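You operate a simulated robot arm through the tools that you are given. There is no shell and no other tool.

You are at the controls of a simulated robot arm. One attempt, no reset.

TASK
Tighten and comb the flat braid, then wind it to the yellow line.
Fine: pull the handle first; stand the green comb back in its tray; push the handle back, swing the lever off, wind with the orange knob, swing the lever back; the blue comb and the other braids stay as they are.

It is judged by the outcome, as a careful person would: the job done as asked, and still so three seconds after it is handed in. It fails if anything else is knocked over, pushed out of place, dropped, spilled or broken.

THE ROBOT
A 7-joint arm with a fingered hand, fixed in place. Base frame: the origin is on the floor under the middle of its stand, x ahead of it, y to its left, z up; the work surface is at about z = 0.818. Units: m, rad, N and s.
With the tool pointing down near the work surface it reaches from about 0.1 to 0.58 m from the base axis. Its first joint turns from -1.204 to 3.002 rad. Payload 3.4 kg.
The tool frame sits at the grasp point between the pads (the TCP): z along the fingers, y along the line on which they close. The tips reach 0.025 m beyond it. The gripper opens to 0.088 m; its body begins 0.029 m behind the TCP. The gripper is a hand of 5 fingers: y runs from the thumb to the fingers, the wrist lies at [-0.013, -0.097, -0.162] in the tool frame, and closing takes about 1.5 s.
Orientation is told as [roll, pitch, yaw] about the base's x, y, z axes, in that order, counted from this pose: with the fingers straight down and the wrist toward the robot, the tool's x, y and z point along [0, 1, 0], [1, 0, 0] and [0, 0, -1] of the base frame.

THE INTERFACE
- The arm moves only by the tool apply_moves. Its arguments are lists of equal length, an entry for each row: "xyz": the shift along the base's x, y, z in units of 200 mm (1.0 is 200 mm), a list of three; "turn": the turn, a rotation vector about the base's x, y, z in units of 60 degrees (1.0 is 60 degrees), a list of three. In form: {"xyz": [[x, y, z], ...], "turn": [[wx, wy, wz], ...]}. A call has 1 to 20 rows; each row is the pose to reach, as a shift and turn from the pose commanded when the call began. "gripper" is the opening in per cent of the stroke, from 0 (shut) to 100 (fully open), set as the call begins (left out, the last holds). A call with a number of a shift or a turn outside -1 to 1 is refused whole. Rows are played at 5 a second. More than 0.05 m and 0.15 rad between two rows, or a gripper value outside its range, and nothing of the call is played. Where a pose cannot be reached the arm comes as near as it can. A force on the tool above 70 N (or 10 N above the force at the start of the call, whichever is more), or a blocked arm, ends the call early, and 0.2 s more pass. The fingers move at their own pace (about 0.153 m/s each) and stop on an object; they squeeze with about 25 N. The grip force told is the motor's: it shows also when the fingers shut on nothing. Time passes only in rows, and 0.2 s behind the last, so rows that repeat a pose let the fingers close. It gives the time, the measured TCP pose, the force on the tool (base axes), the opening and the grip force at its end, in the units of the frame above (readings bear some noise), with the torque about the TCP (base axes, N m) and any sound that the robot's microphone picked up.
- Cameras (640 x 400 px; columns grow to the right, rows downward): "scene" is fixed at [0.3999, 0.6497, 1.5464]; the picture's right is [-0.99, 0.11, 0.00], its down [0.08, 0.74, -0.66] and it looks along [-0.07, -0.66, -0.75] (base axes); focal length 250 px, centre (320, 200). "wrist" rides on the gripper at [0.059, -0.079, -0.105] in the tool frame; the picture's right is [-0.73, 0.32, -0.61], its down [-0.62, -0.68, 0.38] and it looks along [-0.29, 0.66, 0.70] (tool axes); focal length 234 px, centre (320, 200). There is no depth. A picture from a camera that has moved, and an enlarged one, comes with that camera's place and axes in the base frame and with its lens. The place of the scene camera against the robot may be out by one fixed shift of up to 0.018 m in any direction.
- grab_frame(camera): a new picture of that camera. The clock stands still meanwhile.
- slide_trunk(by): slides the trunk up (or, below 0, down) by that many m; the arm rides with it, the base frame stays. It gives what a move gives, with no picture.
- move_fingers(index, middle, ring, little, thumb_bend, thumb_turn): sets how far each is bent, from 0 (flat) to 100 (curled in); at 30 the hand is open as for a grip, at 70 the pads meet at the TCP. One left out holds its place. A second passes; each finger stops where it meets its share of the squeeze, and holds until it gets a number again. A gripper value or a shape takes the hand back. It gives what a move gives, with no picture; readings hold the bend of each and the force on index, middle, ring, little, thumb and palm. thumb_turn goes from beside the hand (0) to across from the fingers (100), as for a grip.
- hand_shape(shape): the hand has 5 fingers and takes this shape, open, in about a second: jaw (thumb against the fingers, like two jaws); tri (thumb and two fingers); tip (a fingertip pinch); poke (one finger out to press); point (the index stretched); flat (the hand flat); cup (the hand cupped); fist (a fist). The gripper value then closes the fingers along that shape, each until it touches; the sizes above hold for jaw. It gives what a move gives, with no picture.
- close_up(camera, box): a new picture of the part [left, top, right, bottom] of that camera's present view, enlarged. The clock stands still meanwhile.
- close_job(): hands the job in; it is judged then, once.

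Places have to be worked out from the pictures, the camera data and where the tool is seen. Open the gripper and draw the arm clear of the work before you hand the job in, unless the task says otherwise.

The tools are called after "Call:" by a JSON object that holds its "name" and its "arguments". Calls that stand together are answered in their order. apply_moves: Moves the arm, as the interface text tells. Its arguments: {"type":"object","properties":{"xyz":{"type":"array","items":{"type":"array","items":{"type":"number"}}},"turn":{"type":"array","items":{"type":"array","items":{"type":"number"}}},"gripper":{"type":"number"}},"required":["xyz","turn"]} The other tools are called the same way: slide_trunk (by) moves the trunk up or down; hand_shape (shape) gives the hand a shape; move_fingers (index, middle, ring, little, thumb_bend, thumb_turn) moves the fingers one by one; grab_frame (camera) takes a picture; close_up (camera, box) takes an enlarged picture of a part of a camera's view; close_job () hands the job in.

At the start:

```text
time_s: 0.0
tcp_pos: [0.5155, -0.1815, 1.132]
orientation: [0.001, -0.001, 0.0]
wrist_force: [-0.2, -0.3, -1.1]
moment: [0.0, 0.0, 0.0]
opening: 0.0878
grip_force: 0.1
shape: jaw
bend: [30.0, 30.0, 30.0, 30.0, 30.0, 98.0]
finger forces: [0.0, 0.0, 0.0, 0.0, 0.0, 0.0]
trunk travel left (down, up): [-0.875, 0.065]
```

scene: 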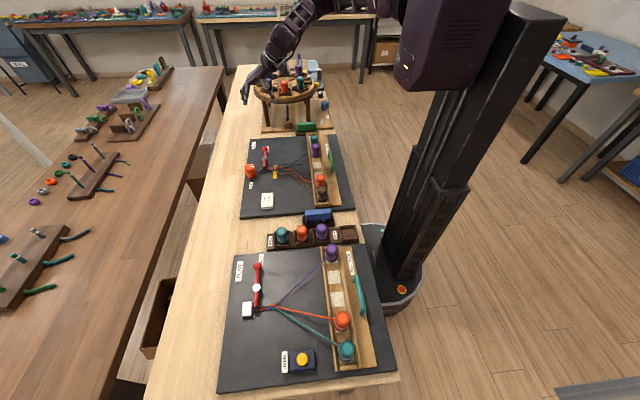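
wrist: 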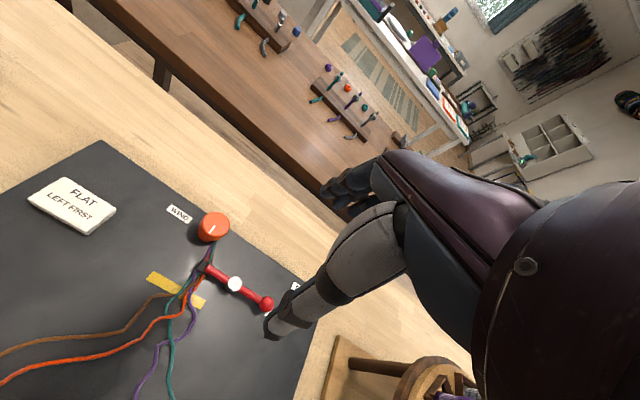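

I start by looking closely at the stations on the table to find the flat braid, its handle, combs, lever and knob.

Call:
{"name": "close_up", "arguments": {"camera": "scene", "box": [220, 120, 380, 220]}}

Call:
{"name": "close_up", "arguments": {"camera": "scene", "box": [210, 200, 410, 400]}}

Call:
{"name": "close_up", "arguments": {"camera": "scene", "box": [230, 50, 350, 140]}}

Call:
{"name": "grab_frame", "arguments": {"camera": "wrist"}}

```text
4.00 times, centred on (300, 170) of scene
camera zoom: at [0.3999, 0.6497, 1.5464], right [-0.99, 0.11, 0.0], down [0.08, 0.74, -0.66], along [-0.07, -0.66, -0.75], focal length 998 px, centre (400, 320)
```

zoom: 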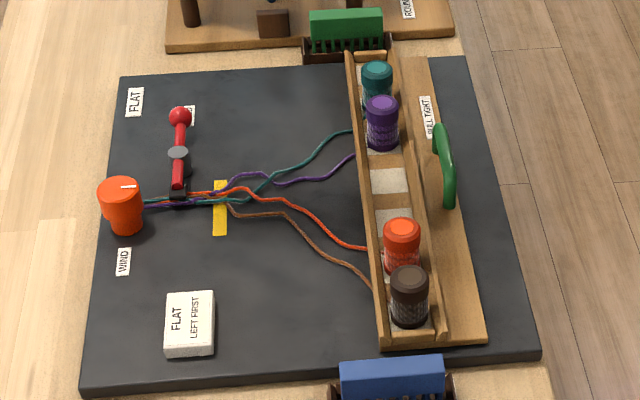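

```text
2.00 times, centred on (310, 300) of scene
camera zoom: at [0.3999, 0.6497, 1.5464], right [-0.99, 0.11, 0.0], down [0.08, 0.74, -0.66], along [-0.07, -0.66, -0.75], focal length 499 px, centre (340, 0)
```

zoom: 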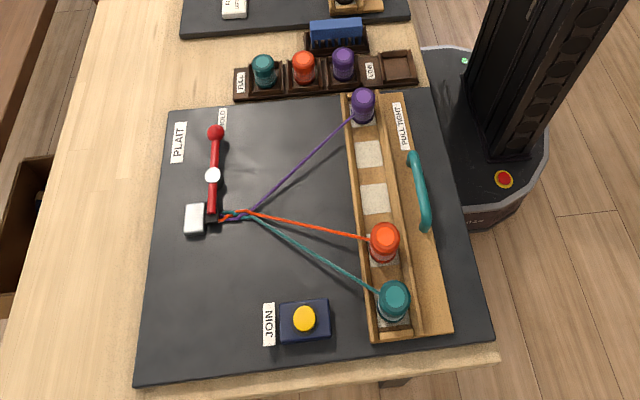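

```text
4.44 times, centred on (290, 95) of scene
camera zoom: at [0.3999, 0.6497, 1.5464], right [-0.99, 0.11, 0.0], down [0.08, 0.74, -0.66], along [-0.07, -0.66, -0.75], focal length 1109 px, centre (453, 667)
```

zoom: 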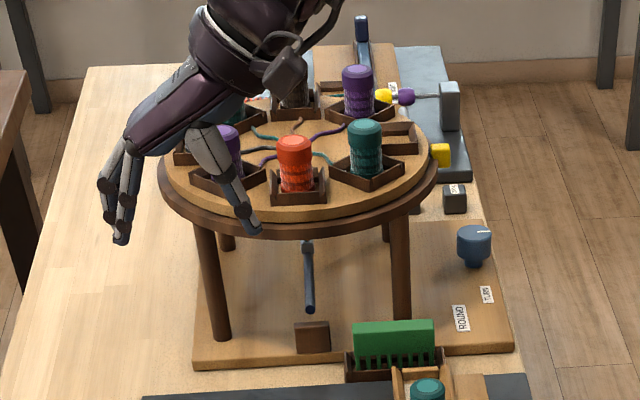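

```text
taken
camera wrist: at [0.4383, -0.1235, 1.2361], right [0.32, -0.73, 0.61], down [-0.68, -0.62, -0.38], along [0.66, -0.29, -0.7], focal length 234 px, centre (320, 200)
```

wrist: 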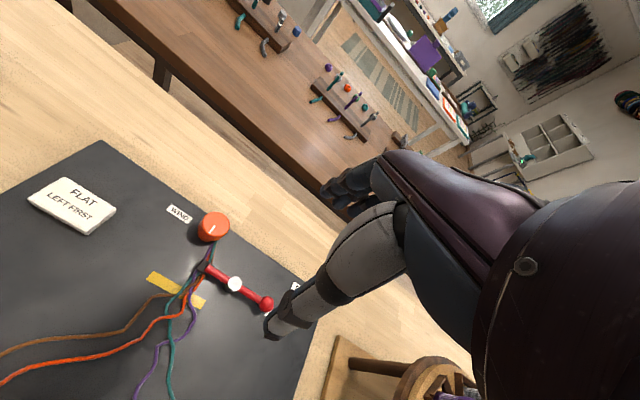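

The flat board is the middle station: orange WIND knob near (0.60,-0.14), red lever near (0.55,-0.2), green handle near (0.265,-0.17), green comb near (0.35,-0.41). I move the hand back and lower to let the wrist camera view the lever, yellow line and knob better.

Call:
{"name": "apply_moves", "arguments": {"xyz": [[-0.16, 0.1, -0.05], [-0.32, 0.2, -0.12], [-0.48, 0.3, -0.22], [-0.64, 0.4, -0.35], [-0.8, 0.48, -0.45], [-0.8, 0.48, -0.45]], "turn": [[0, 0, 0], [0, 0, 0], [0, 0, 0], [0, 0, 0], [0, 0, 0], [0, 0, 0]]}}

Call:
{"name": "grab_frame", "arguments": {"camera": "wrist"}}

Call:
{"name": "grab_frame", "arguments": {"camera": "scene"}}

```text
time_s: 1.4
tcp_pos: [0.355, -0.0864, 1.0413]
orientation: [0.0, -0.003, 0.002]
wrist_force: [-0.3, -0.2, 0.8]
moment: [0.04, 0.01, 0.0]
opening: 0.0876
grip_force: 0.0
shape: jaw
bend: [30.0, 30.0, 30.0, 30.0, 30.0, 98.0]
finger forces: [0.1, 0.0, 0.0, 0.0, 0.0, 0.1]
trunk travel left (down, up): [-0.875, 0.065]
```

```text
taken
camera wrist: at [0.2777, -0.0297, 1.1462], right [0.32, -0.73, 0.61], down [-0.68, -0.62, -0.38], along [0.66, -0.29, -0.7], focal length 234 px, centre (320, 200)
```

wrist: 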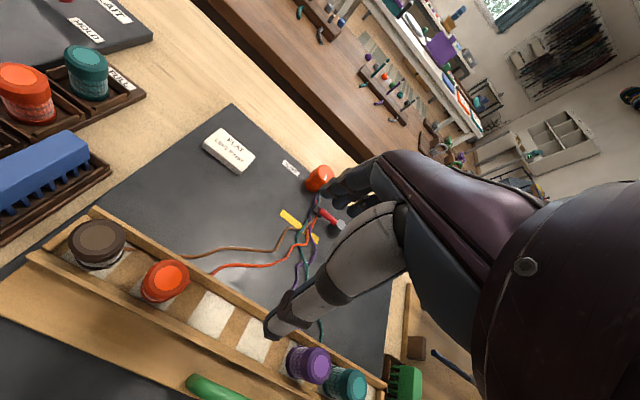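

```text
taken
```

scene: 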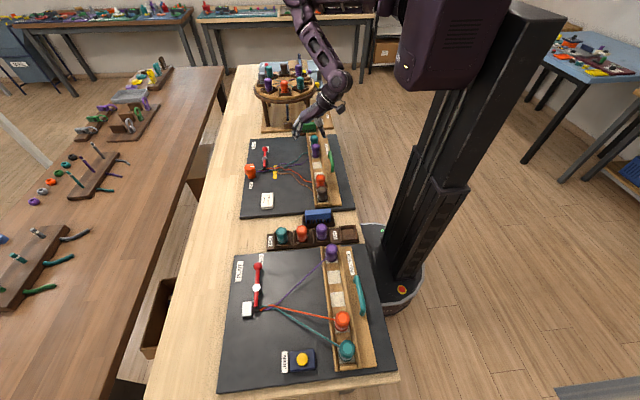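

Wrist view now shows the board well. I zoom in on the braid, lever, knob and the handle area.

Call:
{"name": "close_up", "arguments": {"camera": "wrist", "box": [230, 140, 390, 260]}}

Call:
{"name": "close_up", "arguments": {"camera": "wrist", "box": [0, 200, 420, 400]}}

Call:
{"name": "close_up", "arguments": {"camera": "scene", "box": [235, 130, 315, 200]}}

Call:
{"name": "close_up", "arguments": {"camera": "scene", "box": [290, 110, 370, 180]}}

```text
3.33 times, centred on (310, 200) of wrist
camera zoom: at [0.2777, -0.0297, 1.1462], right [0.32, -0.73, 0.61], down [-0.68, -0.62, -0.38], along [0.66, -0.29, -0.7], focal length 781 px, centre (353, 200)
```

zoom: 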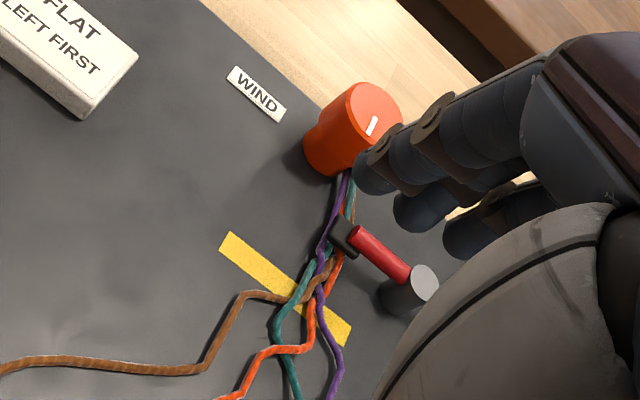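

```text
1.52 times, centred on (210, 300) of wrist
camera zoom: at [0.2777, -0.0297, 1.1462], right [0.32, -0.73, 0.61], down [-0.68, -0.62, -0.38], along [0.66, -0.29, -0.7], focal length 357 px, centre (488, 48)
```

zoom: 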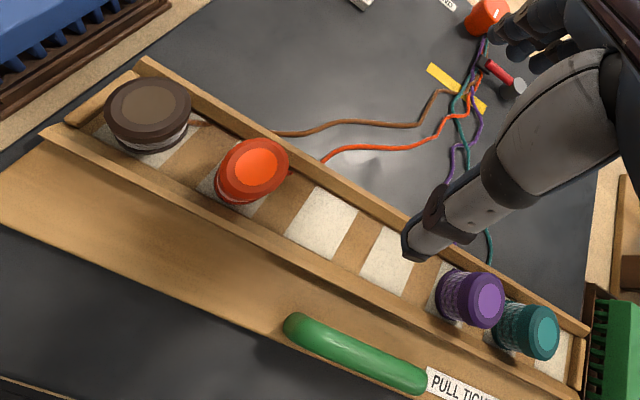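

```text
5.71 times, centred on (275, 165) of scene
camera zoom: at [0.3999, 0.6497, 1.5464], right [-0.99, 0.11, 0.0], down [0.08, 0.74, -0.66], along [-0.07, -0.66, -0.75], focal length 1426 px, centre (577, 400)
```

zoom: 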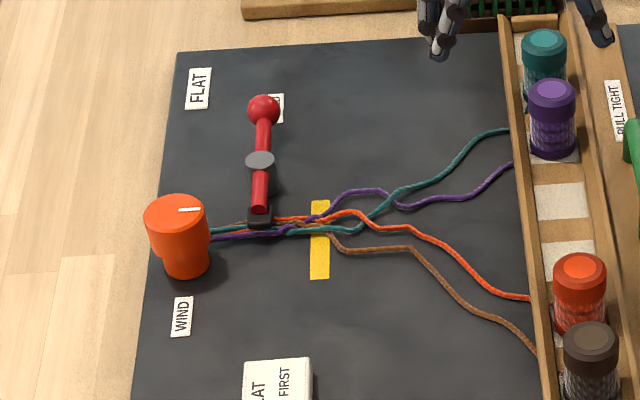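

```text
5.71 times, centred on (330, 145) of scene
camera zoom: at [0.3999, 0.6497, 1.5464], right [-0.99, 0.11, 0.0], down [0.08, 0.74, -0.66], along [-0.07, -0.66, -0.75], focal length 1426 px, centre (263, 514)
```

zoom: 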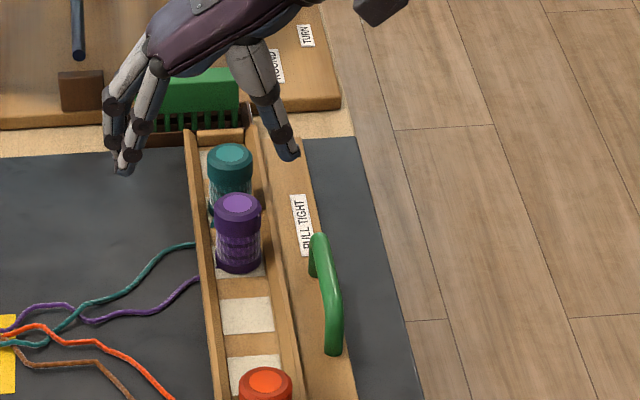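

The lever is a red arm on a grey post with its clamp foot on the braid and its ball at the -y end; the bow-shaped green handle stands on the rail plate near x≈0.265. I move the hand back for a clear wrist view of the handle before gripping it.

Call:
{"name": "apply_moves", "arguments": {"xyz": [[-0.2, 0.0, 0.0], [-0.4, 0.0, 0.0], [-0.6, 0.0, 0.0], [-0.6, 0.0, 0.0]], "turn": [[0, 0, 0], [0, 0, 0], [0, 0, 0], [0, 0, 0]]}}

Call:
{"name": "grab_frame", "arguments": {"camera": "wrist"}}

Call:
{"name": "grab_frame", "arguments": {"camera": "scene"}}

```text
time_s: 2.4
tcp_pos: [0.3472, -0.0846, 1.0415]
orientation: [-0.001, 0.005, 0.0]
wrist_force: [0.1, 0.3, 0.3]
moment: [0.0, 0.01, -0.02]
opening: 0.0876
grip_force: 0.0
shape: jaw
bend: [30.0, 30.0, 30.0, 30.0, 30.0, 98.0]
finger forces: [0.0, 0.1, 0.0, 0.0, 0.1, 0.0]
out of reach, approached as far as the arm can: row 1, 2, 3, 4
trunk travel left (down, up): [-0.875, 0.065]
```

```text
taken
camera wrist: at [0.269, -0.0258, 1.148], right [0.33, -0.73, 0.61], down [-0.68, -0.62, -0.38], along [0.65, -0.29, -0.7], focal length 234 px, centre (320, 200)
```

wrist: 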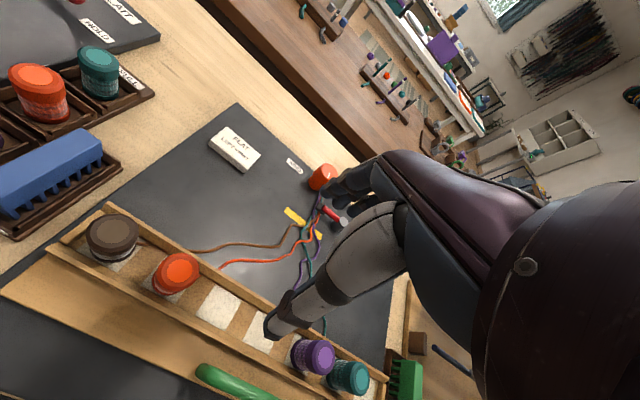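

```text
taken
```

scene: 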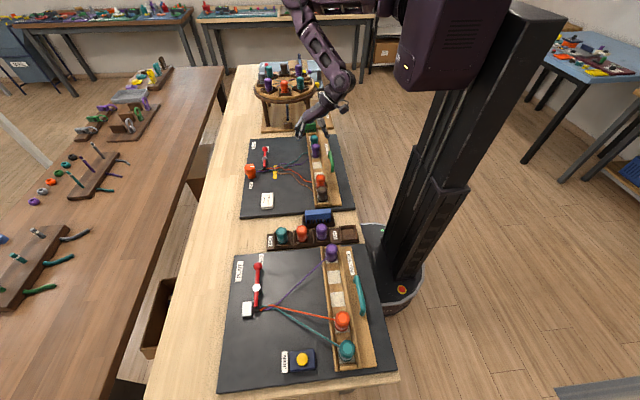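

The arm could not come nearer than x≈0.347 at this height (folded elbow), so lower positions should allow it. I lower straight down a bit, staying above the bobbin tops (z≈0.89), and check where the commanded pose now lies.

Call:
{"name": "apply_moves", "arguments": {"xyz": [[0, 0, -0.15], [0, 0, -0.3], [0, 0, -0.42], [0, 0, -0.42], [0, 0, -0.42]], "turn": [[0, 0, 0], [0, 0, 0], [0, 0, 0], [0, 0, 0], [0, 0, 0]], "gripper": 50}}

Call:
{"name": "grab_frame", "arguments": {"camera": "wrist"}}

Call:
{"name": "close_up", "arguments": {"camera": "scene", "box": [240, 60, 400, 200]}}

```text
time_s: 3.6
tcp_pos: [0.3613, -0.0548, 0.983]
orientation: [-0.004, 0.003, -0.003]
wrist_force: [-0.2, 0.8, 0.8]
moment: [0.03, -0.02, 0.0]
opening: 0.0442
grip_force: 0.0
shape: jaw
bend: [74.0, 44.0, 41.0, 41.0, 69.0, 100.0]
finger forces: [0.0, 0.0, 0.0, 0.0, 0.1, 0.0]
out of reach, approached as far as the arm can: row 1, 2, 3, 4, 5
trunk travel left (down, up): [-0.875, 0.065]
```

```text
taken
camera wrist: at [0.2831, 0.0047, 1.0879], right [0.32, -0.72, 0.61], down [-0.68, -0.62, -0.38], along [0.65, -0.29, -0.7], focal length 234 px, centre (320, 200)
```

wrist: 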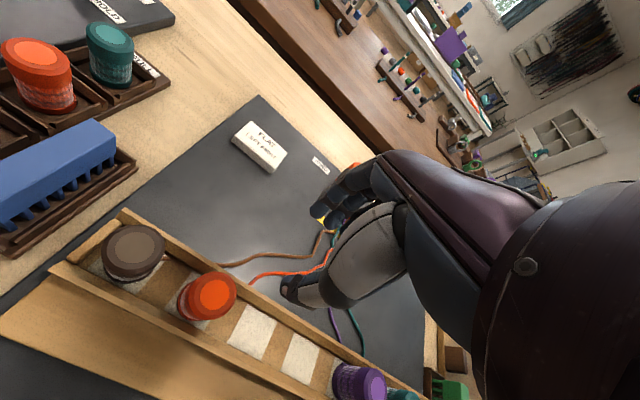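

```text
2.86 times, centred on (320, 130) of scene
camera zoom: at [0.3999, 0.6497, 1.5464], right [-0.99, 0.11, 0.0], down [0.08, 0.74, -0.66], along [-0.07, -0.66, -0.75], focal length 713 px, centre (320, 400)
```

zoom: 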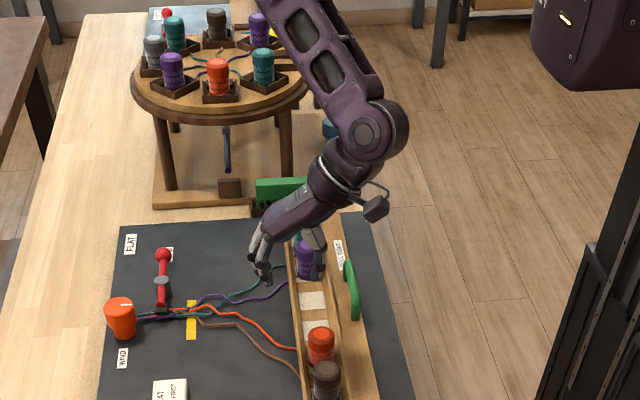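

The arm stayed near x≈0.36; the IK looks stuck against a joint limit. I look at the whole scene to understand the arm's posture.

Call:
{"name": "grab_frame", "arguments": {"camera": "scene"}}

Call:
{"name": "close_up", "arguments": {"camera": "scene", "box": [260, 0, 420, 160]}}

```text
taken
```

scene: 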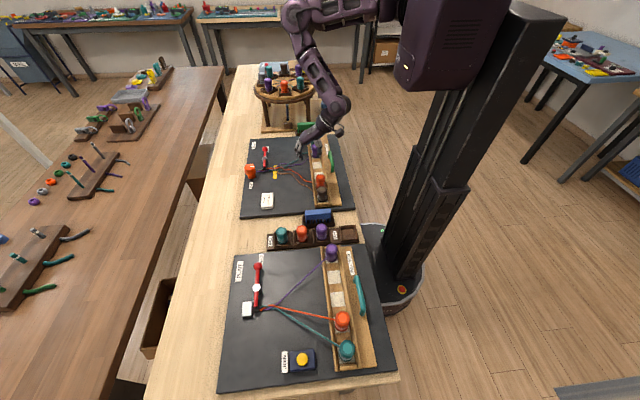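

```text
2.50 times, centred on (340, 80) of scene
camera zoom: at [0.3999, 0.6497, 1.5464], right [-0.99, 0.11, 0.0], down [0.08, 0.74, -0.66], along [-0.07, -0.66, -0.75], focal length 624 px, centre (270, 500)
```

zoom: 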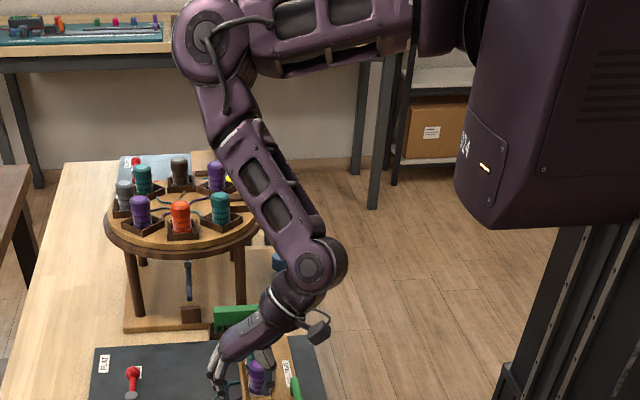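

The elbow is out in front with the forearm coming back, so the wrist bend is the limit. I tilt the fingers about base y (tips toward the robot) so the wrist sits above the TCP; still high above the bobbins, this should free the near reach.

Call:
{"name": "apply_moves", "arguments": {"xyz": [[0, 0, 0], [0, 0, 0], [0, 0, 0], [0, 0, 0], [0, 0, 0], [0, 0, 0]], "turn": [[0, 0.12, 0], [0, 0.24, 0], [0, 0.36, 0], [0, 0.48, 0], [0, 0.5, 0], [0, 0.5, 0]]}}

Call:
{"name": "grab_frame", "arguments": {"camera": "wrist"}}

Call:
{"name": "close_up", "arguments": {"camera": "scene", "box": [240, 0, 400, 200]}}

```text
time_s: 5.0
tcp_pos: [0.3593, -0.054, 0.9841]
orientation: [0.001, 0.525, 0.001]
wrist_force: [-0.3, 0.6, 0.8]
moment: [0.0, 0.01, 0.01]
opening: 0.0446
grip_force: 0.0
shape: jaw
bend: [74.0, 44.0, 41.0, 41.0, 69.0, 100.0]
finger forces: [0.0, 0.0, 0.0, 0.0, 0.0, 0.0]
trunk travel left (down, up): [-0.875, 0.065]
```

```text
taken
camera wrist: at [0.3449, 0.0037, 1.1148], right [0.58, -0.73, 0.36], down [-0.78, -0.62, 0.01], along [0.22, -0.29, -0.93], focal length 234 px, centre (320, 200)
```

wrist: 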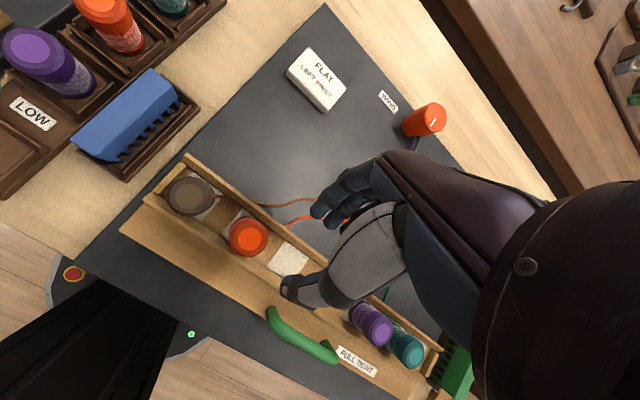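

```text
2.00 times, centred on (320, 100) of scene
camera zoom: at [0.3999, 0.6497, 1.5464], right [-0.99, 0.11, 0.0], down [0.08, 0.74, -0.66], along [-0.07, -0.66, -0.75], focal length 499 px, centre (320, 400)
```

zoom: 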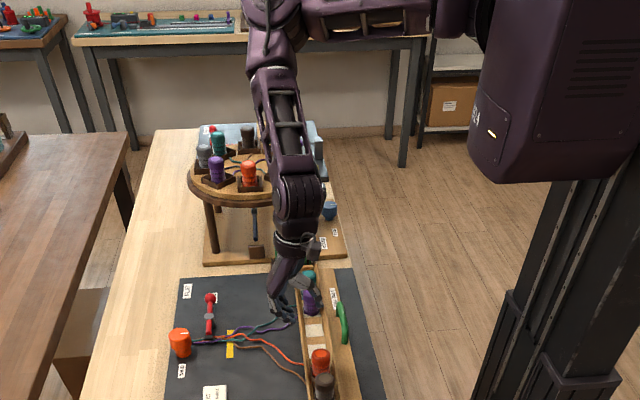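

The tilted pose is fully reachable and gives a near top-down view. I zoom in on the handle and rail to measure exactly.

Call:
{"name": "close_up", "arguments": {"camera": "wrist", "box": [220, 230, 480, 400]}}

Call:
{"name": "close_up", "arguments": {"camera": "scene", "box": [290, 130, 360, 200]}}

```text
2.35 times, centred on (350, 315) of wrist
camera zoom: at [0.3449, 0.0037, 1.1148], right [0.58, -0.73, 0.36], down [-0.78, -0.62, 0.01], along [0.22, -0.29, -0.93], focal length 551 px, centre (249, -71)
```

zoom: 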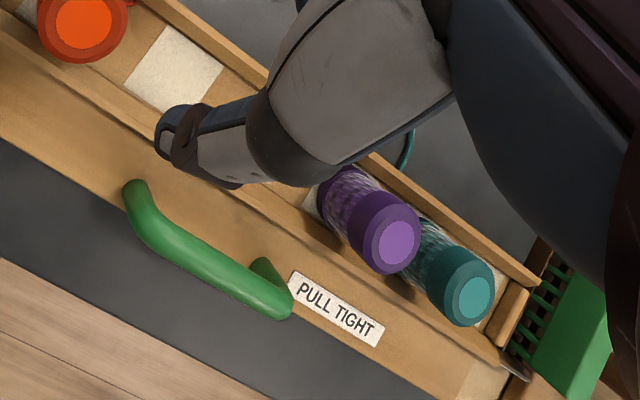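

```text
5.71 times, centred on (325, 165) of scene
camera zoom: at [0.3999, 0.6497, 1.5464], right [-0.99, 0.11, 0.0], down [0.08, 0.74, -0.66], along [-0.07, -0.66, -0.75], focal length 1426 px, centre (291, 400)
```

zoom: 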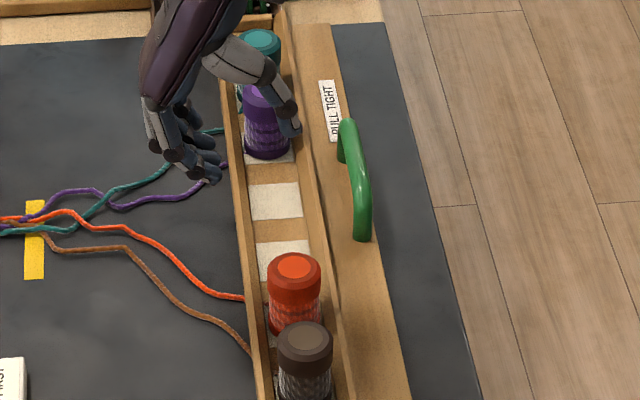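

Handle bar measured at about (0.271,-0.15,0.875), with ~2 cm gap to the trough wall; fingers are ~13 mm thick. I move above the handle at z≈0.945 with a narrower opening and check.

Call:
{"name": "apply_moves", "arguments": {"xyz": [[-0.1, -0.12, 0.0], [-0.2, -0.24, 0.0], [-0.3, -0.36, -0.05], [-0.395, -0.48, -0.12], [-0.395, -0.48, -0.195], [-0.395, -0.48, -0.195]], "turn": [[0, 0, 0], [0, 0, 0], [0, 0, 0], [0, 0, 0], [0, 0, 0], [0, 0, 0]], "gripper": 50}}

Call:
{"name": "grab_frame", "arguments": {"camera": "wrist"}}

Call:
{"name": "close_up", "arguments": {"camera": "scene", "box": [280, 110, 370, 200]}}

```text
time_s: 6.4
tcp_pos: [0.282, -0.1516, 0.9452]
orientation: [0.0, 0.524, 0.0]
wrist_force: [-0.3, -0.1, 0.3]
moment: [0.0, 0.03, 0.02]
opening: 0.0442
grip_force: 0.0
shape: jaw
bend: [74.0, 44.0, 41.0, 41.0, 69.0, 100.0]
finger forces: [0.0, 0.0, 0.0, 0.0, 0.1, 0.0]
trunk travel left (down, up): [-0.875, 0.065]
```

```text
taken
camera wrist: at [0.2662, -0.0935, 1.0761], right [0.58, -0.73, 0.36], down [-0.78, -0.62, 0.01], along [0.22, -0.29, -0.93], focal length 234 px, centre (320, 200)
```

wrist: 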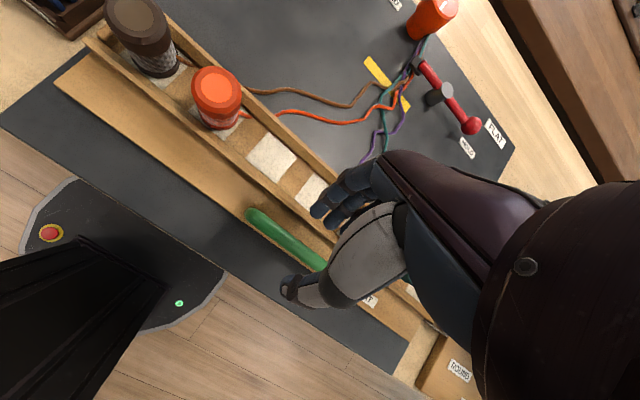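

```text
4.44 times, centred on (325, 155) of scene
camera zoom: at [0.3999, 0.6497, 1.5464], right [-0.99, 0.11, 0.0], down [0.08, 0.74, -0.66], along [-0.07, -0.66, -0.75], focal length 1109 px, centre (298, 400)
```

zoom: 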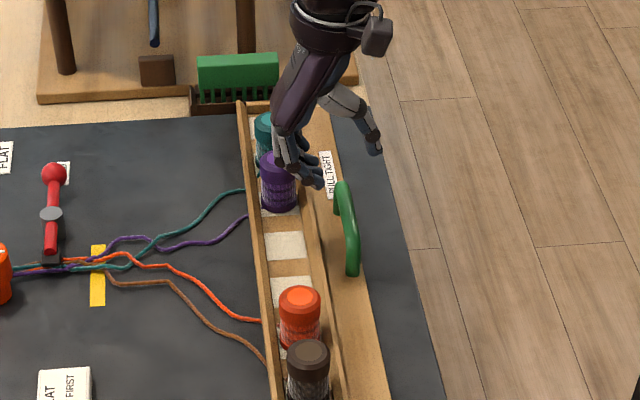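

Bar is at x≈0.267, between thumb and fingers in view. I approach along the slanted finger axis in small steps and look again before going deeper.

Call:
{"name": "apply_moves", "arguments": {"xyz": [[0.08, 0, -0.06], [0.05, 0, -0.12], [0.02, 0, -0.18], [0.02, 0, -0.18]], "turn": [[0, 0, 0], [0, 0, 0], [0, 0, 0], [0, 0, 0]], "gripper": 45}}

Call:
{"name": "close_up", "arguments": {"camera": "wrist", "box": [220, 150, 420, 330]}}

Call:
{"name": "close_up", "arguments": {"camera": "scene", "box": [300, 130, 360, 190]}}

```text
time_s: 7.4
tcp_pos: [0.2836, -0.1513, 0.9089]
orientation: [0.002, 0.524, 0.001]
wrist_force: [0.2, 0.0, -0.4]
moment: [-0.02, 0.01, 0.0]
opening: 0.0403
grip_force: 0.1
shape: jaw
bend: [74.0, 46.0, 43.0, 42.0, 71.0, 100.0]
finger forces: [0.0, 0.1, 0.0, 0.1, 0.0, 0.1]
trunk travel left (down, up): [-0.875, 0.065]
```

```text
2.22 times, centred on (320, 240) of wrist
camera zoom: at [0.2692, -0.0931, 1.0399], right [0.58, -0.73, 0.36], down [-0.78, -0.62, 0.01], along [0.22, -0.29, -0.93], focal length 520 px, centre (320, 111)
```

zoom: 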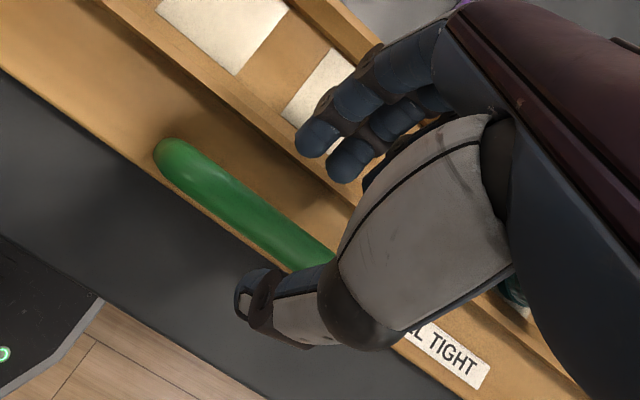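

```text
6.67 times, centred on (330, 160) of scene
camera zoom: at [0.3999, 0.6497, 1.5464], right [-0.99, 0.11, 0.0], down [0.08, 0.74, -0.66], along [-0.07, -0.66, -0.75], focal length 1664 px, centre (253, 467)
```

zoom: 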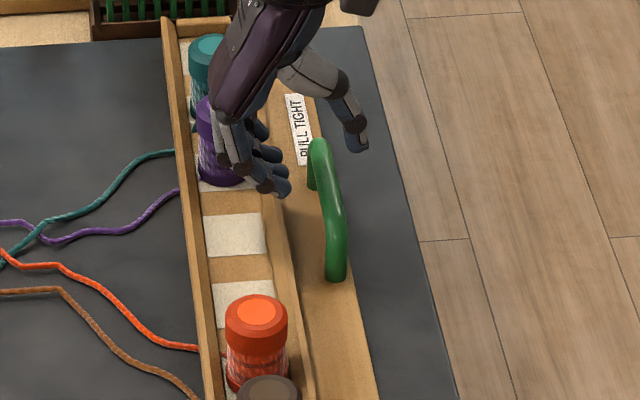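

The bar lies between thumb and fingers along the tool axis, about 30 mm beyond the TCP. I move another ~25 mm along the slanted axis, still open.

Call:
{"name": "apply_moves", "arguments": {"xyz": [[-0.02, 0, -0.035], [-0.04, 0, -0.07], [-0.06, 0, -0.11], [-0.06, 0, -0.11]], "turn": [[0, 0, 0], [0, 0, 0], [0, 0, 0], [0, 0, 0]]}}

Call:
{"name": "close_up", "arguments": {"camera": "wrist", "box": [220, 150, 420, 330]}}

Call:
{"name": "close_up", "arguments": {"camera": "scene", "box": [300, 130, 360, 190]}}

```text
time_s: 8.4
tcp_pos: [0.274, -0.1494, 0.8873]
orientation: [0.0, 0.522, 0.0]
wrist_force: [-1.1, 0.0, 0.3]
moment: [0.02, -0.04, -0.02]
opening: 0.04
grip_force: 0.1
shape: jaw
bend: [74.0, 46.0, 43.0, 42.0, 71.0, 100.0]
finger forces: [0.0, 0.0, 0.0, 0.0, 0.0, 0.0]
trunk travel left (down, up): [-0.875, 0.065]
```

```text
2.22 times, centred on (320, 240) of wrist
camera zoom: at [0.2581, -0.0916, 1.018], right [0.58, -0.73, 0.36], down [-0.78, -0.62, 0.01], along [0.22, -0.29, -0.93], focal length 520 px, centre (320, 111)
```

zoom: 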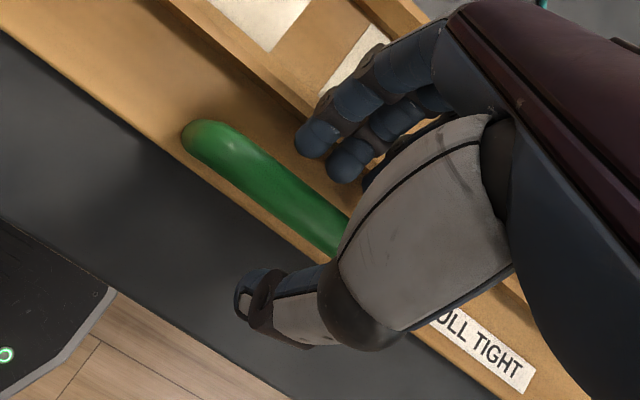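

```text
6.67 times, centred on (330, 160) of scene
camera zoom: at [0.3999, 0.6497, 1.5464], right [-0.99, 0.11, 0.0], down [0.08, 0.74, -0.66], along [-0.07, -0.66, -0.75], focal length 1664 px, centre (253, 467)
```

zoom: 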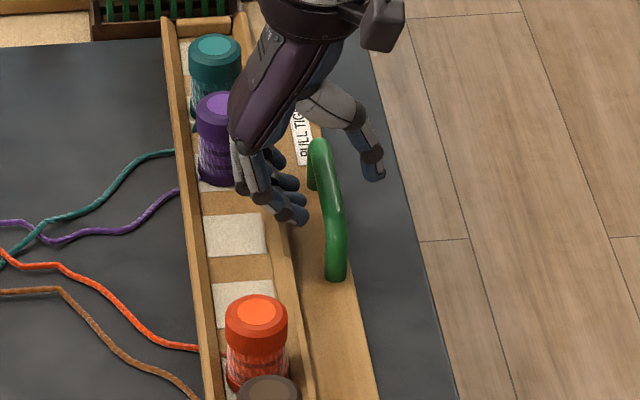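

The bar is between the thumb and fingers at mid-length, with no contact. I close the grip on it now.

Call:
{"name": "apply_moves", "arguments": {"xyz": [[0, 0, 0], [0, 0, 0], [0, 0, 0], [0, 0, 0], [0, 0, 0], [0, 0, 0], [0, 0, 0], [0, 0, 0]], "turn": [[0, 0, 0], [0, 0, 0], [0, 0, 0], [0, 0, 0], [0, 0, 0], [0, 0, 0], [0, 0, 0], [0, 0, 0]], "gripper": 0}}

Call:
{"name": "close_up", "arguments": {"camera": "wrist", "box": [220, 150, 420, 330]}}

Call:
{"name": "close_up", "arguments": {"camera": "scene", "box": [300, 130, 360, 190]}}

```text
time_s: 10.2
tcp_pos: [0.273, -0.1491, 0.8883]
orientation: [-0.001, 0.525, 0.001]
wrist_force: [1.8, -1.1, 13.9]
moment: [-0.01, 0.07, 0.08]
opening: 0.0066
grip_force: 24.8
shape: jaw
bend: [73.0, 59.0, 59.0, 63.0, 67.0, 100.0]
finger forces: [10.9, 5.2, 3.4, 0.0, 25.3, 0.1]
trunk travel left (down, up): [-0.875, 0.065]
```

```text
2.22 times, centred on (320, 240) of wrist
camera zoom: at [0.2576, -0.0914, 1.0184], right [0.58, -0.73, 0.37], down [-0.78, -0.62, 0.01], along [0.22, -0.29, -0.93], focal length 520 px, centre (320, 111)
```

zoom: 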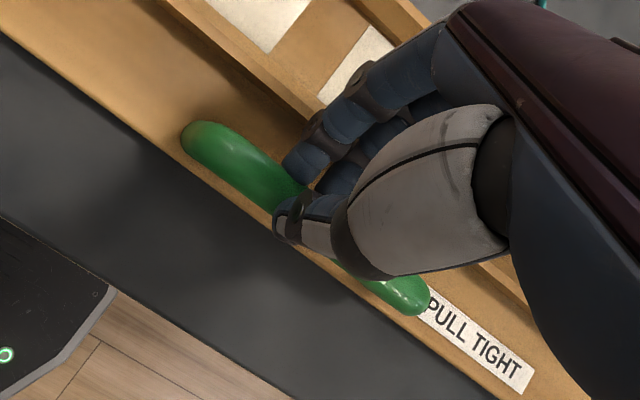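

```text
6.67 times, centred on (330, 160) of scene
camera zoom: at [0.3999, 0.6497, 1.5464], right [-0.99, 0.11, 0.0], down [0.08, 0.74, -0.66], along [-0.07, -0.66, -0.75], focal length 1664 px, centre (253, 467)
```

zoom: 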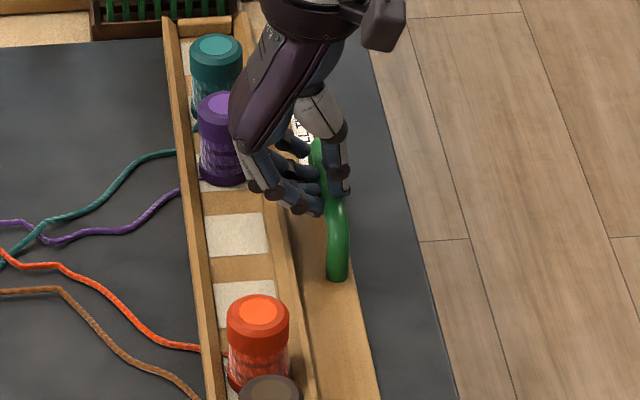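

Grip has the bar (25 N thumb against three fingers). I pull gently toward the robot (-x) in small rows and check whether the rail follows.

Call:
{"name": "apply_moves", "arguments": {"xyz": [[-0.02, 0, 0], [-0.04, 0, 0], [-0.06, 0, 0], [-0.08, 0, 0], [-0.1, 0, 0], [-0.1, 0, 0]], "turn": [[0, 0, 0], [0, 0, 0], [0, 0, 0], [0, 0, 0], [0, 0, 0], [0, 0, 0]]}}

Call:
{"name": "close_up", "arguments": {"camera": "wrist", "box": [220, 150, 420, 330]}}

Call:
{"name": "close_up", "arguments": {"camera": "scene", "box": [240, 120, 360, 210]}}

```text
time_s: 11.6
tcp_pos: [0.2515, -0.1486, 0.8874]
orientation: [-0.002, 0.521, -0.002]
wrist_force: [1.8, -0.8, 21.8]
moment: [-0.04, 0.13, 0.07]
opening: 0.0066
grip_force: 25.3
shape: jaw
bend: [73.0, 59.0, 59.0, 63.0, 67.0, 100.0]
finger forces: [11.4, 5.3, 2.8, 0.0, 32.3, 0.0]
trunk travel left (down, up): [-0.875, 0.065]
```

```text
2.22 times, centred on (320, 240) of wrist
camera zoom: at [0.2366, -0.0914, 1.018], right [0.58, -0.73, 0.37], down [-0.78, -0.62, 0.01], along [0.22, -0.29, -0.93], focal length 520 px, centre (320, 111)
```

zoom: 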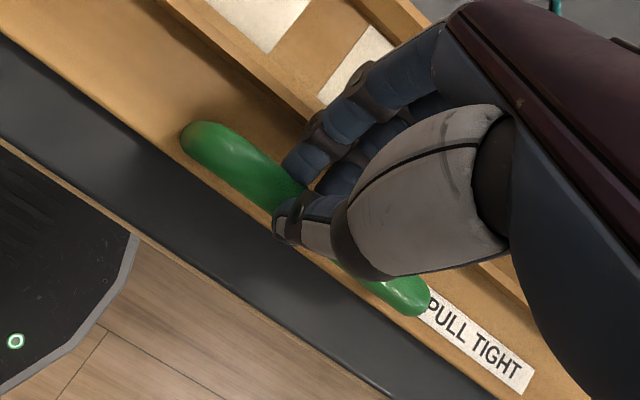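

```text
4.44 times, centred on (300, 165) of scene
camera zoom: at [0.3999, 0.6497, 1.5464], right [-0.99, 0.11, 0.0], down [0.08, 0.74, -0.66], along [-0.07, -0.66, -0.75], focal length 1109 px, centre (409, 356)
```

zoom: 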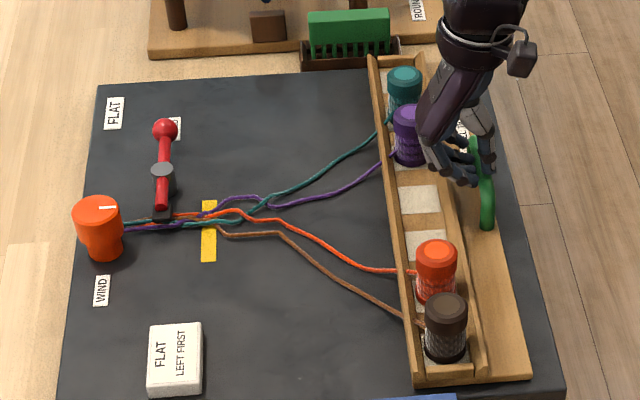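

The rail slides with the handle and the strands are straightening. I keep pulling in small steps, easing up 2 mm to relieve the downward push.

Call:
{"name": "apply_moves", "arguments": {"xyz": [[-0.02, 0, 0.01], [-0.04, 0, 0.01], [-0.06, 0, 0.01], [-0.08, 0, 0.01], [-0.1, 0, 0.01], [-0.1, 0, 0.01]], "turn": [[0, 0, 0], [0, 0, 0], [0, 0, 0], [0, 0, 0], [0, 0, 0], [0, 0, 0]]}}

Call:
{"name": "close_up", "arguments": {"camera": "scene", "box": [240, 120, 360, 210]}}

```text
time_s: 13.0
tcp_pos: [0.2325, -0.1497, 0.8889]
orientation: [-0.002, 0.523, -0.002]
wrist_force: [1.3, 2.3, 13.7]
moment: [0.05, 0.08, 0.07]
opening: 0.006
grip_force: 24.4
shape: jaw
bend: [74.0, 59.0, 61.0, 63.0, 69.0, 100.0]
finger forces: [8.3, 4.3, 2.2, 0.0, 19.8, 0.0]
trunk travel left (down, up): [-0.875, 0.065]
```

```text
4.44 times, centred on (300, 165) of scene
camera zoom: at [0.3999, 0.6497, 1.5464], right [-0.99, 0.11, 0.0], down [0.08, 0.74, -0.66], along [-0.07, -0.66, -0.75], focal length 1109 px, centre (409, 356)
```

zoom: 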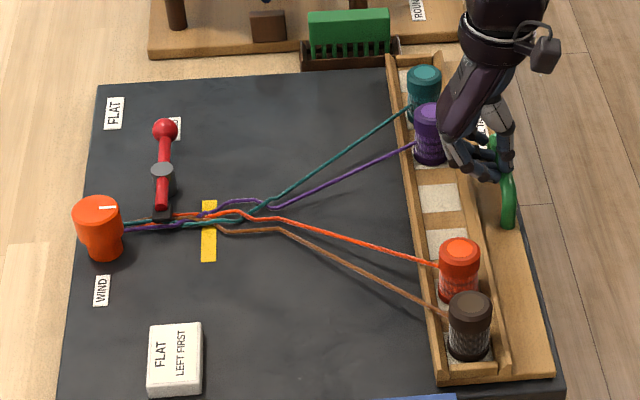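

The strands are nearly straight now. I pull a bit further in 2 mm steps to find the stop.

Call:
{"name": "apply_moves", "arguments": {"xyz": [[-0.01, 0, 0], [-0.02, 0, 0], [-0.03, 0, 0], [-0.04, 0, 0], [-0.05, 0, 0], [-0.05, 0, 0]], "turn": [[0, 0, 0], [0, 0, 0], [0, 0, 0], [0, 0, 0], [0, 0, 0], [0, 0, 0]]}}

Call:
{"name": "close_up", "arguments": {"camera": "scene", "box": [240, 120, 360, 210]}}

Call:
{"name": "close_up", "arguments": {"camera": "wrist", "box": [220, 150, 420, 330]}}

```text
time_s: 14.4
tcp_pos: [0.2277, -0.1495, 0.8892]
orientation: [0.0, 0.52, -0.002]
wrist_force: [22.6, -2.3, 29.0]
moment: [-0.14, -0.47, 0.16]
opening: 0.0075
grip_force: 24.9
shape: jaw
bend: [74.0, 57.0, 57.0, 63.0, 70.0, 100.0]
finger forces: [20.1, 10.2, 6.3, 0.0, 22.5, 0.0]
trunk travel left (down, up): [-0.875, 0.065]
```

```text
4.44 times, centred on (300, 165) of scene
camera zoom: at [0.3999, 0.6497, 1.5464], right [-0.99, 0.11, 0.0], down [0.08, 0.74, -0.66], along [-0.07, -0.66, -0.75], focal length 1109 px, centre (409, 356)
```

zoom: 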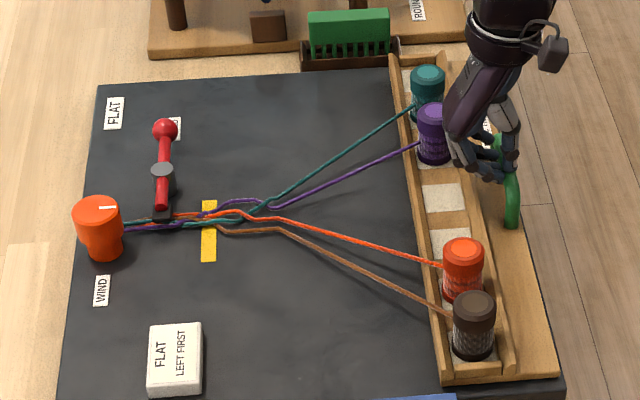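

```text
2.22 times, centred on (320, 240) of wrist
camera zoom: at [0.212, -0.0921, 1.0202], right [0.58, -0.73, 0.37], down [-0.78, -0.62, 0.01], along [0.22, -0.29, -0.93], focal length 520 px, centre (320, 111)
```

zoom: 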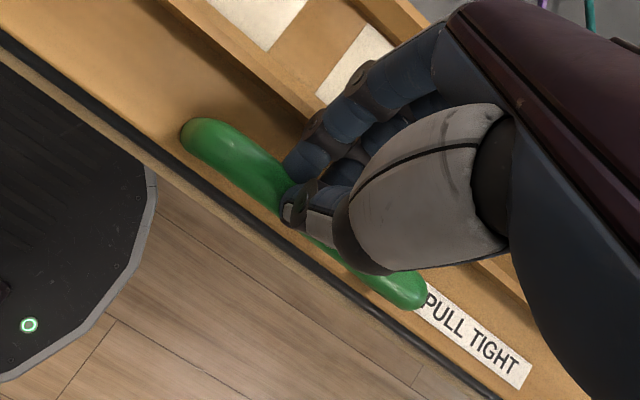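

The x force jumped to 22 N with the rail barely moving, so the rail is at its pulled stop. I relax the pull slightly, then open the hand.

Call:
{"name": "apply_moves", "arguments": {"xyz": [[0.01, 0, 0.005], [0.02, 0, 0.01], [0.02, 0, 0.01]], "turn": [[0, 0, 0], [0, 0, 0], [0, 0, 0]]}}

Call:
{"name": "apply_moves", "arguments": {"xyz": [[0, 0, 0], [0, 0, 0], [0, 0, 0], [0, 0, 0], [0, 0, 0]], "turn": [[0, 0, 0], [0, 0, 0], [0, 0, 0], [0, 0, 0], [0, 0, 0]], "gripper": 45}}

Call:
{"name": "close_up", "arguments": {"camera": "scene", "box": [240, 120, 360, 210]}}

Call:
{"name": "close_up", "arguments": {"camera": "wrist", "box": [220, 150, 420, 330]}}

```text
time_s: 15.2
tcp_pos: [0.2276, -0.1503, 0.8895]
orientation: [-0.001, 0.527, -0.002]
wrist_force: [12.2, 2.2, 12.1]
moment: [0.03, -0.28, 0.05]
opening: 0.0068
grip_force: 25.1
shape: jaw
bend: [74.0, 57.0, 57.0, 63.0, 70.0, 100.0]
finger forces: [16.7, 7.8, 2.8, 0.0, 17.9, 0.0]
trunk travel left (down, up): [-0.875, 0.065]
```

```text
time_s: 16.4
tcp_pos: [0.2261, -0.151, 0.8898]
orientation: [-0.001, 0.523, -0.001]
wrist_force: [-0.1, -0.1, 0.0]
moment: [0.05, 0.01, -0.01]
opening: 0.039
grip_force: 0.0
shape: jaw
bend: [74.0, 47.0, 43.0, 42.0, 71.0, 100.0]
finger forces: [0.0, 0.1, 0.0, 0.1, 0.0, 0.1]
trunk travel left (down, up): [-0.875, 0.065]
```

```text
4.44 times, centred on (300, 165) of scene
camera zoom: at [0.3999, 0.6497, 1.5464], right [-0.99, 0.11, 0.0], down [0.08, 0.74, -0.66], along [-0.07, -0.66, -0.75], focal length 1109 px, centre (409, 356)
```

zoom: 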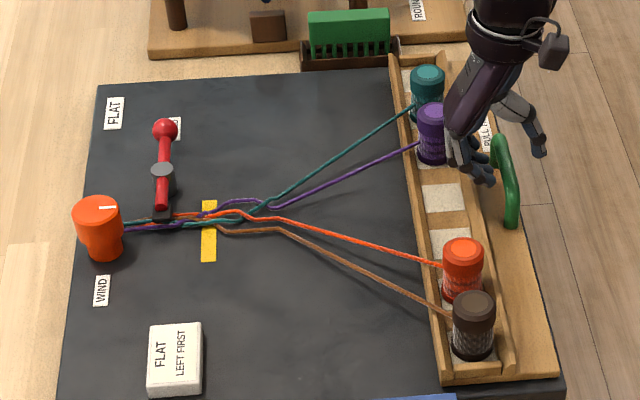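

```text
2.22 times, centred on (320, 240) of wrist
camera zoom: at [0.2113, -0.0932, 1.0217], right [0.58, -0.73, 0.36], down [-0.78, -0.62, 0.01], along [0.22, -0.29, -0.93], focal length 520 px, centre (320, 111)
```

zoom: 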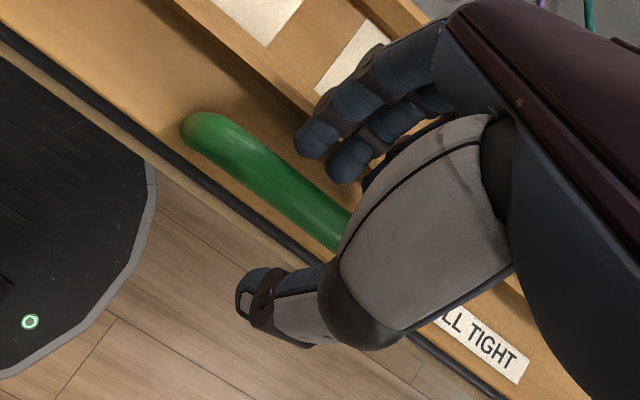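

The rail stays tight after release. I withdraw along the finger axis, rise, and go look at the green comb from above.

Call:
{"name": "apply_moves", "arguments": {"xyz": [[0.08, 0, 0.14], [0.16, 0, 0.28], [0.22, 0, 0.46], [0.28, -0.08, 0.65], [0.33, -0.28, 0.7], [0.36, -0.48, 0.7], [0.38, -0.68, 0.7], [0.38, -0.88, 0.7], [0.38, -1.0, 0.7], [0.38, -1.0, 0.7]], "turn": [[0, 0, 0], [0, 0, 0], [0, 0, 0], [0, 0, 0], [0, 0, 0], [0, 0, 0], [0, 0, 0], [0, 0, 0], [0, 0, 0], [0, 0, 0]]}}

Call:
{"name": "grab_frame", "arguments": {"camera": "wrist"}}

Call:
{"name": "grab_frame", "arguments": {"camera": "scene"}}

```text
time_s: 18.6
tcp_pos: [0.3046, -0.3532, 1.0323]
orientation: [0.0, 0.523, -0.002]
wrist_force: [-0.6, 0.2, -0.4]
moment: [-0.02, 0.03, 0.04]
opening: 0.0392
grip_force: 0.1
shape: jaw
bend: [74.0, 47.0, 43.0, 42.0, 71.0, 100.0]
finger forces: [0.0, 0.0, 0.0, 0.0, 0.0, 0.0]
trunk travel left (down, up): [-0.875, 0.065]
```

```text
taken
camera wrist: at [0.2887, -0.2956, 1.1632], right [0.58, -0.73, 0.36], down [-0.78, -0.62, 0.01], along [0.22, -0.29, -0.93], focal length 234 px, centre (320, 200)
```

wrist: 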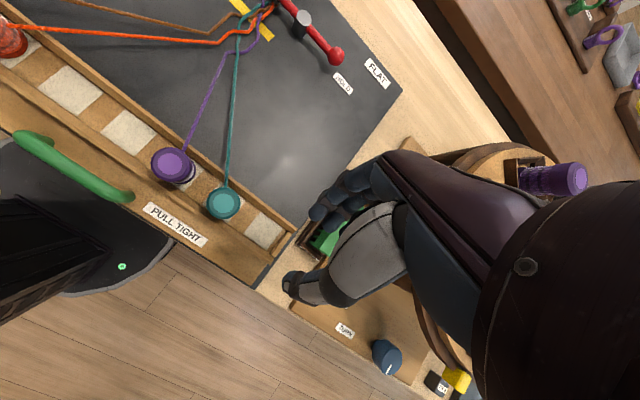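

```text
taken
```

scene: 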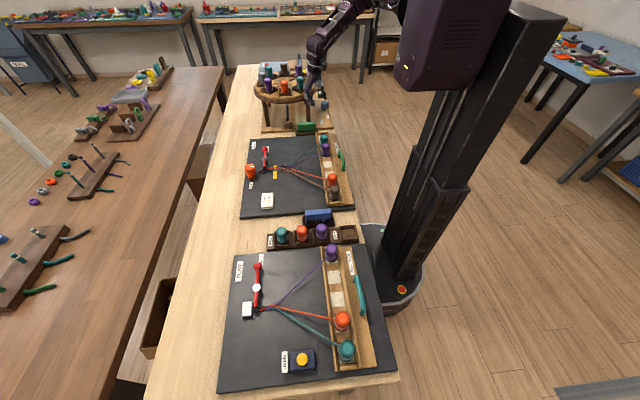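

The hand hides the comb. I yaw the hand by -90° (wrist toward +y), which I also need to grip the comb's flat faces, keeping high and clear of the round stand.

Call:
{"name": "apply_moves", "arguments": {"xyz": [[0.03, 0.03, 0], [0.06, 0.06, 0], [0.09, 0.09, 0], [0.12, 0.12, 0], [0.15, 0.15, 0], [0.18, 0.18, 0], [0.21, 0.21, 0], [0.24, 0.24, 0], [0.24, 0.24, 0]], "turn": [[0, 0, -0.125], [0, 0, -0.25], [0, 0, -0.375], [0, 0, -0.5], [0, 0, -0.625], [0, 0, -0.75], [0, 0, -0.875], [0, 0, -1.0], [0, 0, -1.0]]}}

Call:
{"name": "grab_frame", "arguments": {"camera": "wrist"}}

Call:
{"name": "grab_frame", "arguments": {"camera": "scene"}}

```text
time_s: 20.6
tcp_pos: [0.3507, -0.3024, 1.0313]
orientation: [0.001, 0.523, -1.049]
wrist_force: [0.1, -0.9, -0.3]
moment: [0.0, 0.0, 0.03]
opening: 0.039
grip_force: 0.1
shape: jaw
bend: [74.0, 47.0, 43.0, 42.0, 71.0, 100.0]
finger forces: [0.1, 0.0, 0.0, 0.1, 0.0, 0.0]
trunk travel left (down, up): [-0.875, 0.065]
```

```text
taken
camera wrist: at [0.3945, -0.2602, 1.1615], right [-0.34, -0.87, 0.36], down [-0.93, 0.37, 0.01], along [-0.14, -0.34, -0.93], focal length 234 px, centre (320, 200)
```

wrist: 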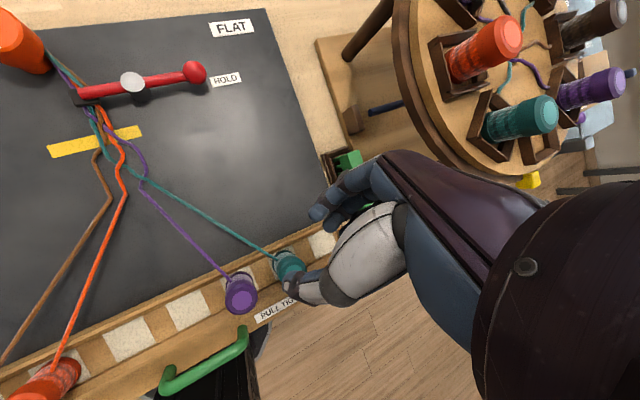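

```text
taken
```

scene: 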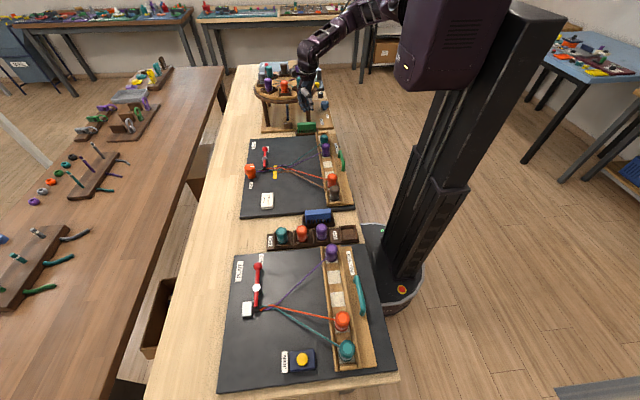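

That works well. Now I remove the tilt (about the yawed axis) and add the remaining -30° of yaw.

Call:
{"name": "apply_moves", "arguments": {"xyz": [[0, 0, 0], [0, 0, 0], [0, 0, 0], [0, 0, 0], [0, 0, 0]], "turn": [[-0.11, -0.063, 0], [-0.22, -0.126, 0], [-0.33, -0.19, 0], [-0.433, -0.25, 0], [-0.433, -0.25, 0]]}}

Call:
{"name": "apply_moves", "arguments": {"xyz": [[0, 0, 0], [0, 0, 0], [0, 0, 0], [0, 0, 0], [0, 0, 0]], "turn": [[0, 0, -0.125], [0, 0, -0.25], [0, 0, -0.375], [0, 0, -0.5], [0, 0, -0.5]], "gripper": 60}}

Call:
{"name": "grab_frame", "arguments": {"camera": "wrist"}}

Call:
{"name": "grab_frame", "arguments": {"camera": "scene"}}

```text
time_s: 21.8
tcp_pos: [0.3529, -0.3056, 1.0301]
orientation: [0.003, 0.005, -1.048]
wrist_force: [0.0, -0.1, -0.6]
moment: [0.0, 0.0, 0.0]
opening: 0.0395
grip_force: 0.0
shape: jaw
bend: [74.0, 47.0, 43.0, 42.0, 71.0, 100.0]
finger forces: [0.0, 0.1, 0.1, 0.1, 0.1, 0.1]
out of reach, approached as far as the arm can: row 4
trunk travel left (down, up): [-0.875, 0.065]
```

```text
time_s: 23.0
tcp_pos: [0.3511, -0.3025, 1.0313]
orientation: [-0.002, 0.006, -1.574]
wrist_force: [0.6, 0.1, 0.6]
moment: [-0.04, 0.05, -0.02]
opening: 0.0527
grip_force: 0.1
shape: jaw
bend: [29.0, 41.0, 37.0, 43.0, 65.0, 100.0]
finger forces: [0.1, 0.1, 0.0, 0.0, 0.1, 0.0]
out of reach, approached as far as the arm can: row 1, 2, 3
trunk travel left (down, up): [-0.875, 0.065]
```

```text
taken
camera wrist: at [0.4114, -0.2245, 1.1369], right [-0.73, -0.32, 0.61], down [-0.62, 0.68, -0.38], along [-0.29, -0.65, -0.7], focal length 234 px, centre (320, 200)
```

wrist: 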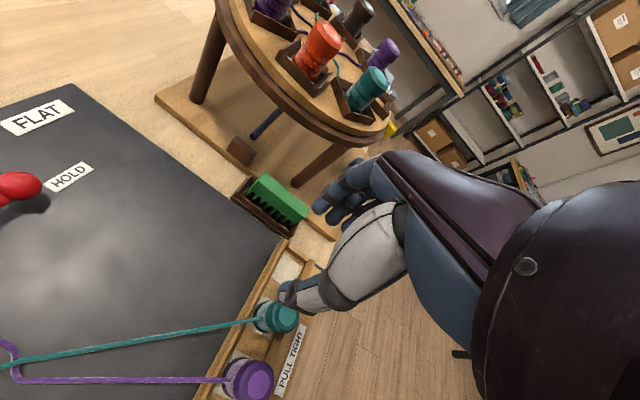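

```text
taken
```

scene: 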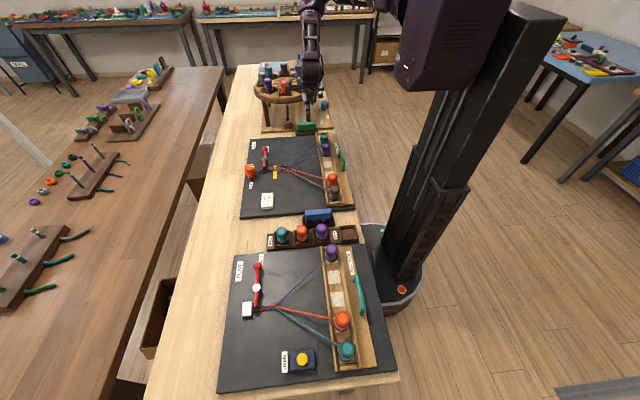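

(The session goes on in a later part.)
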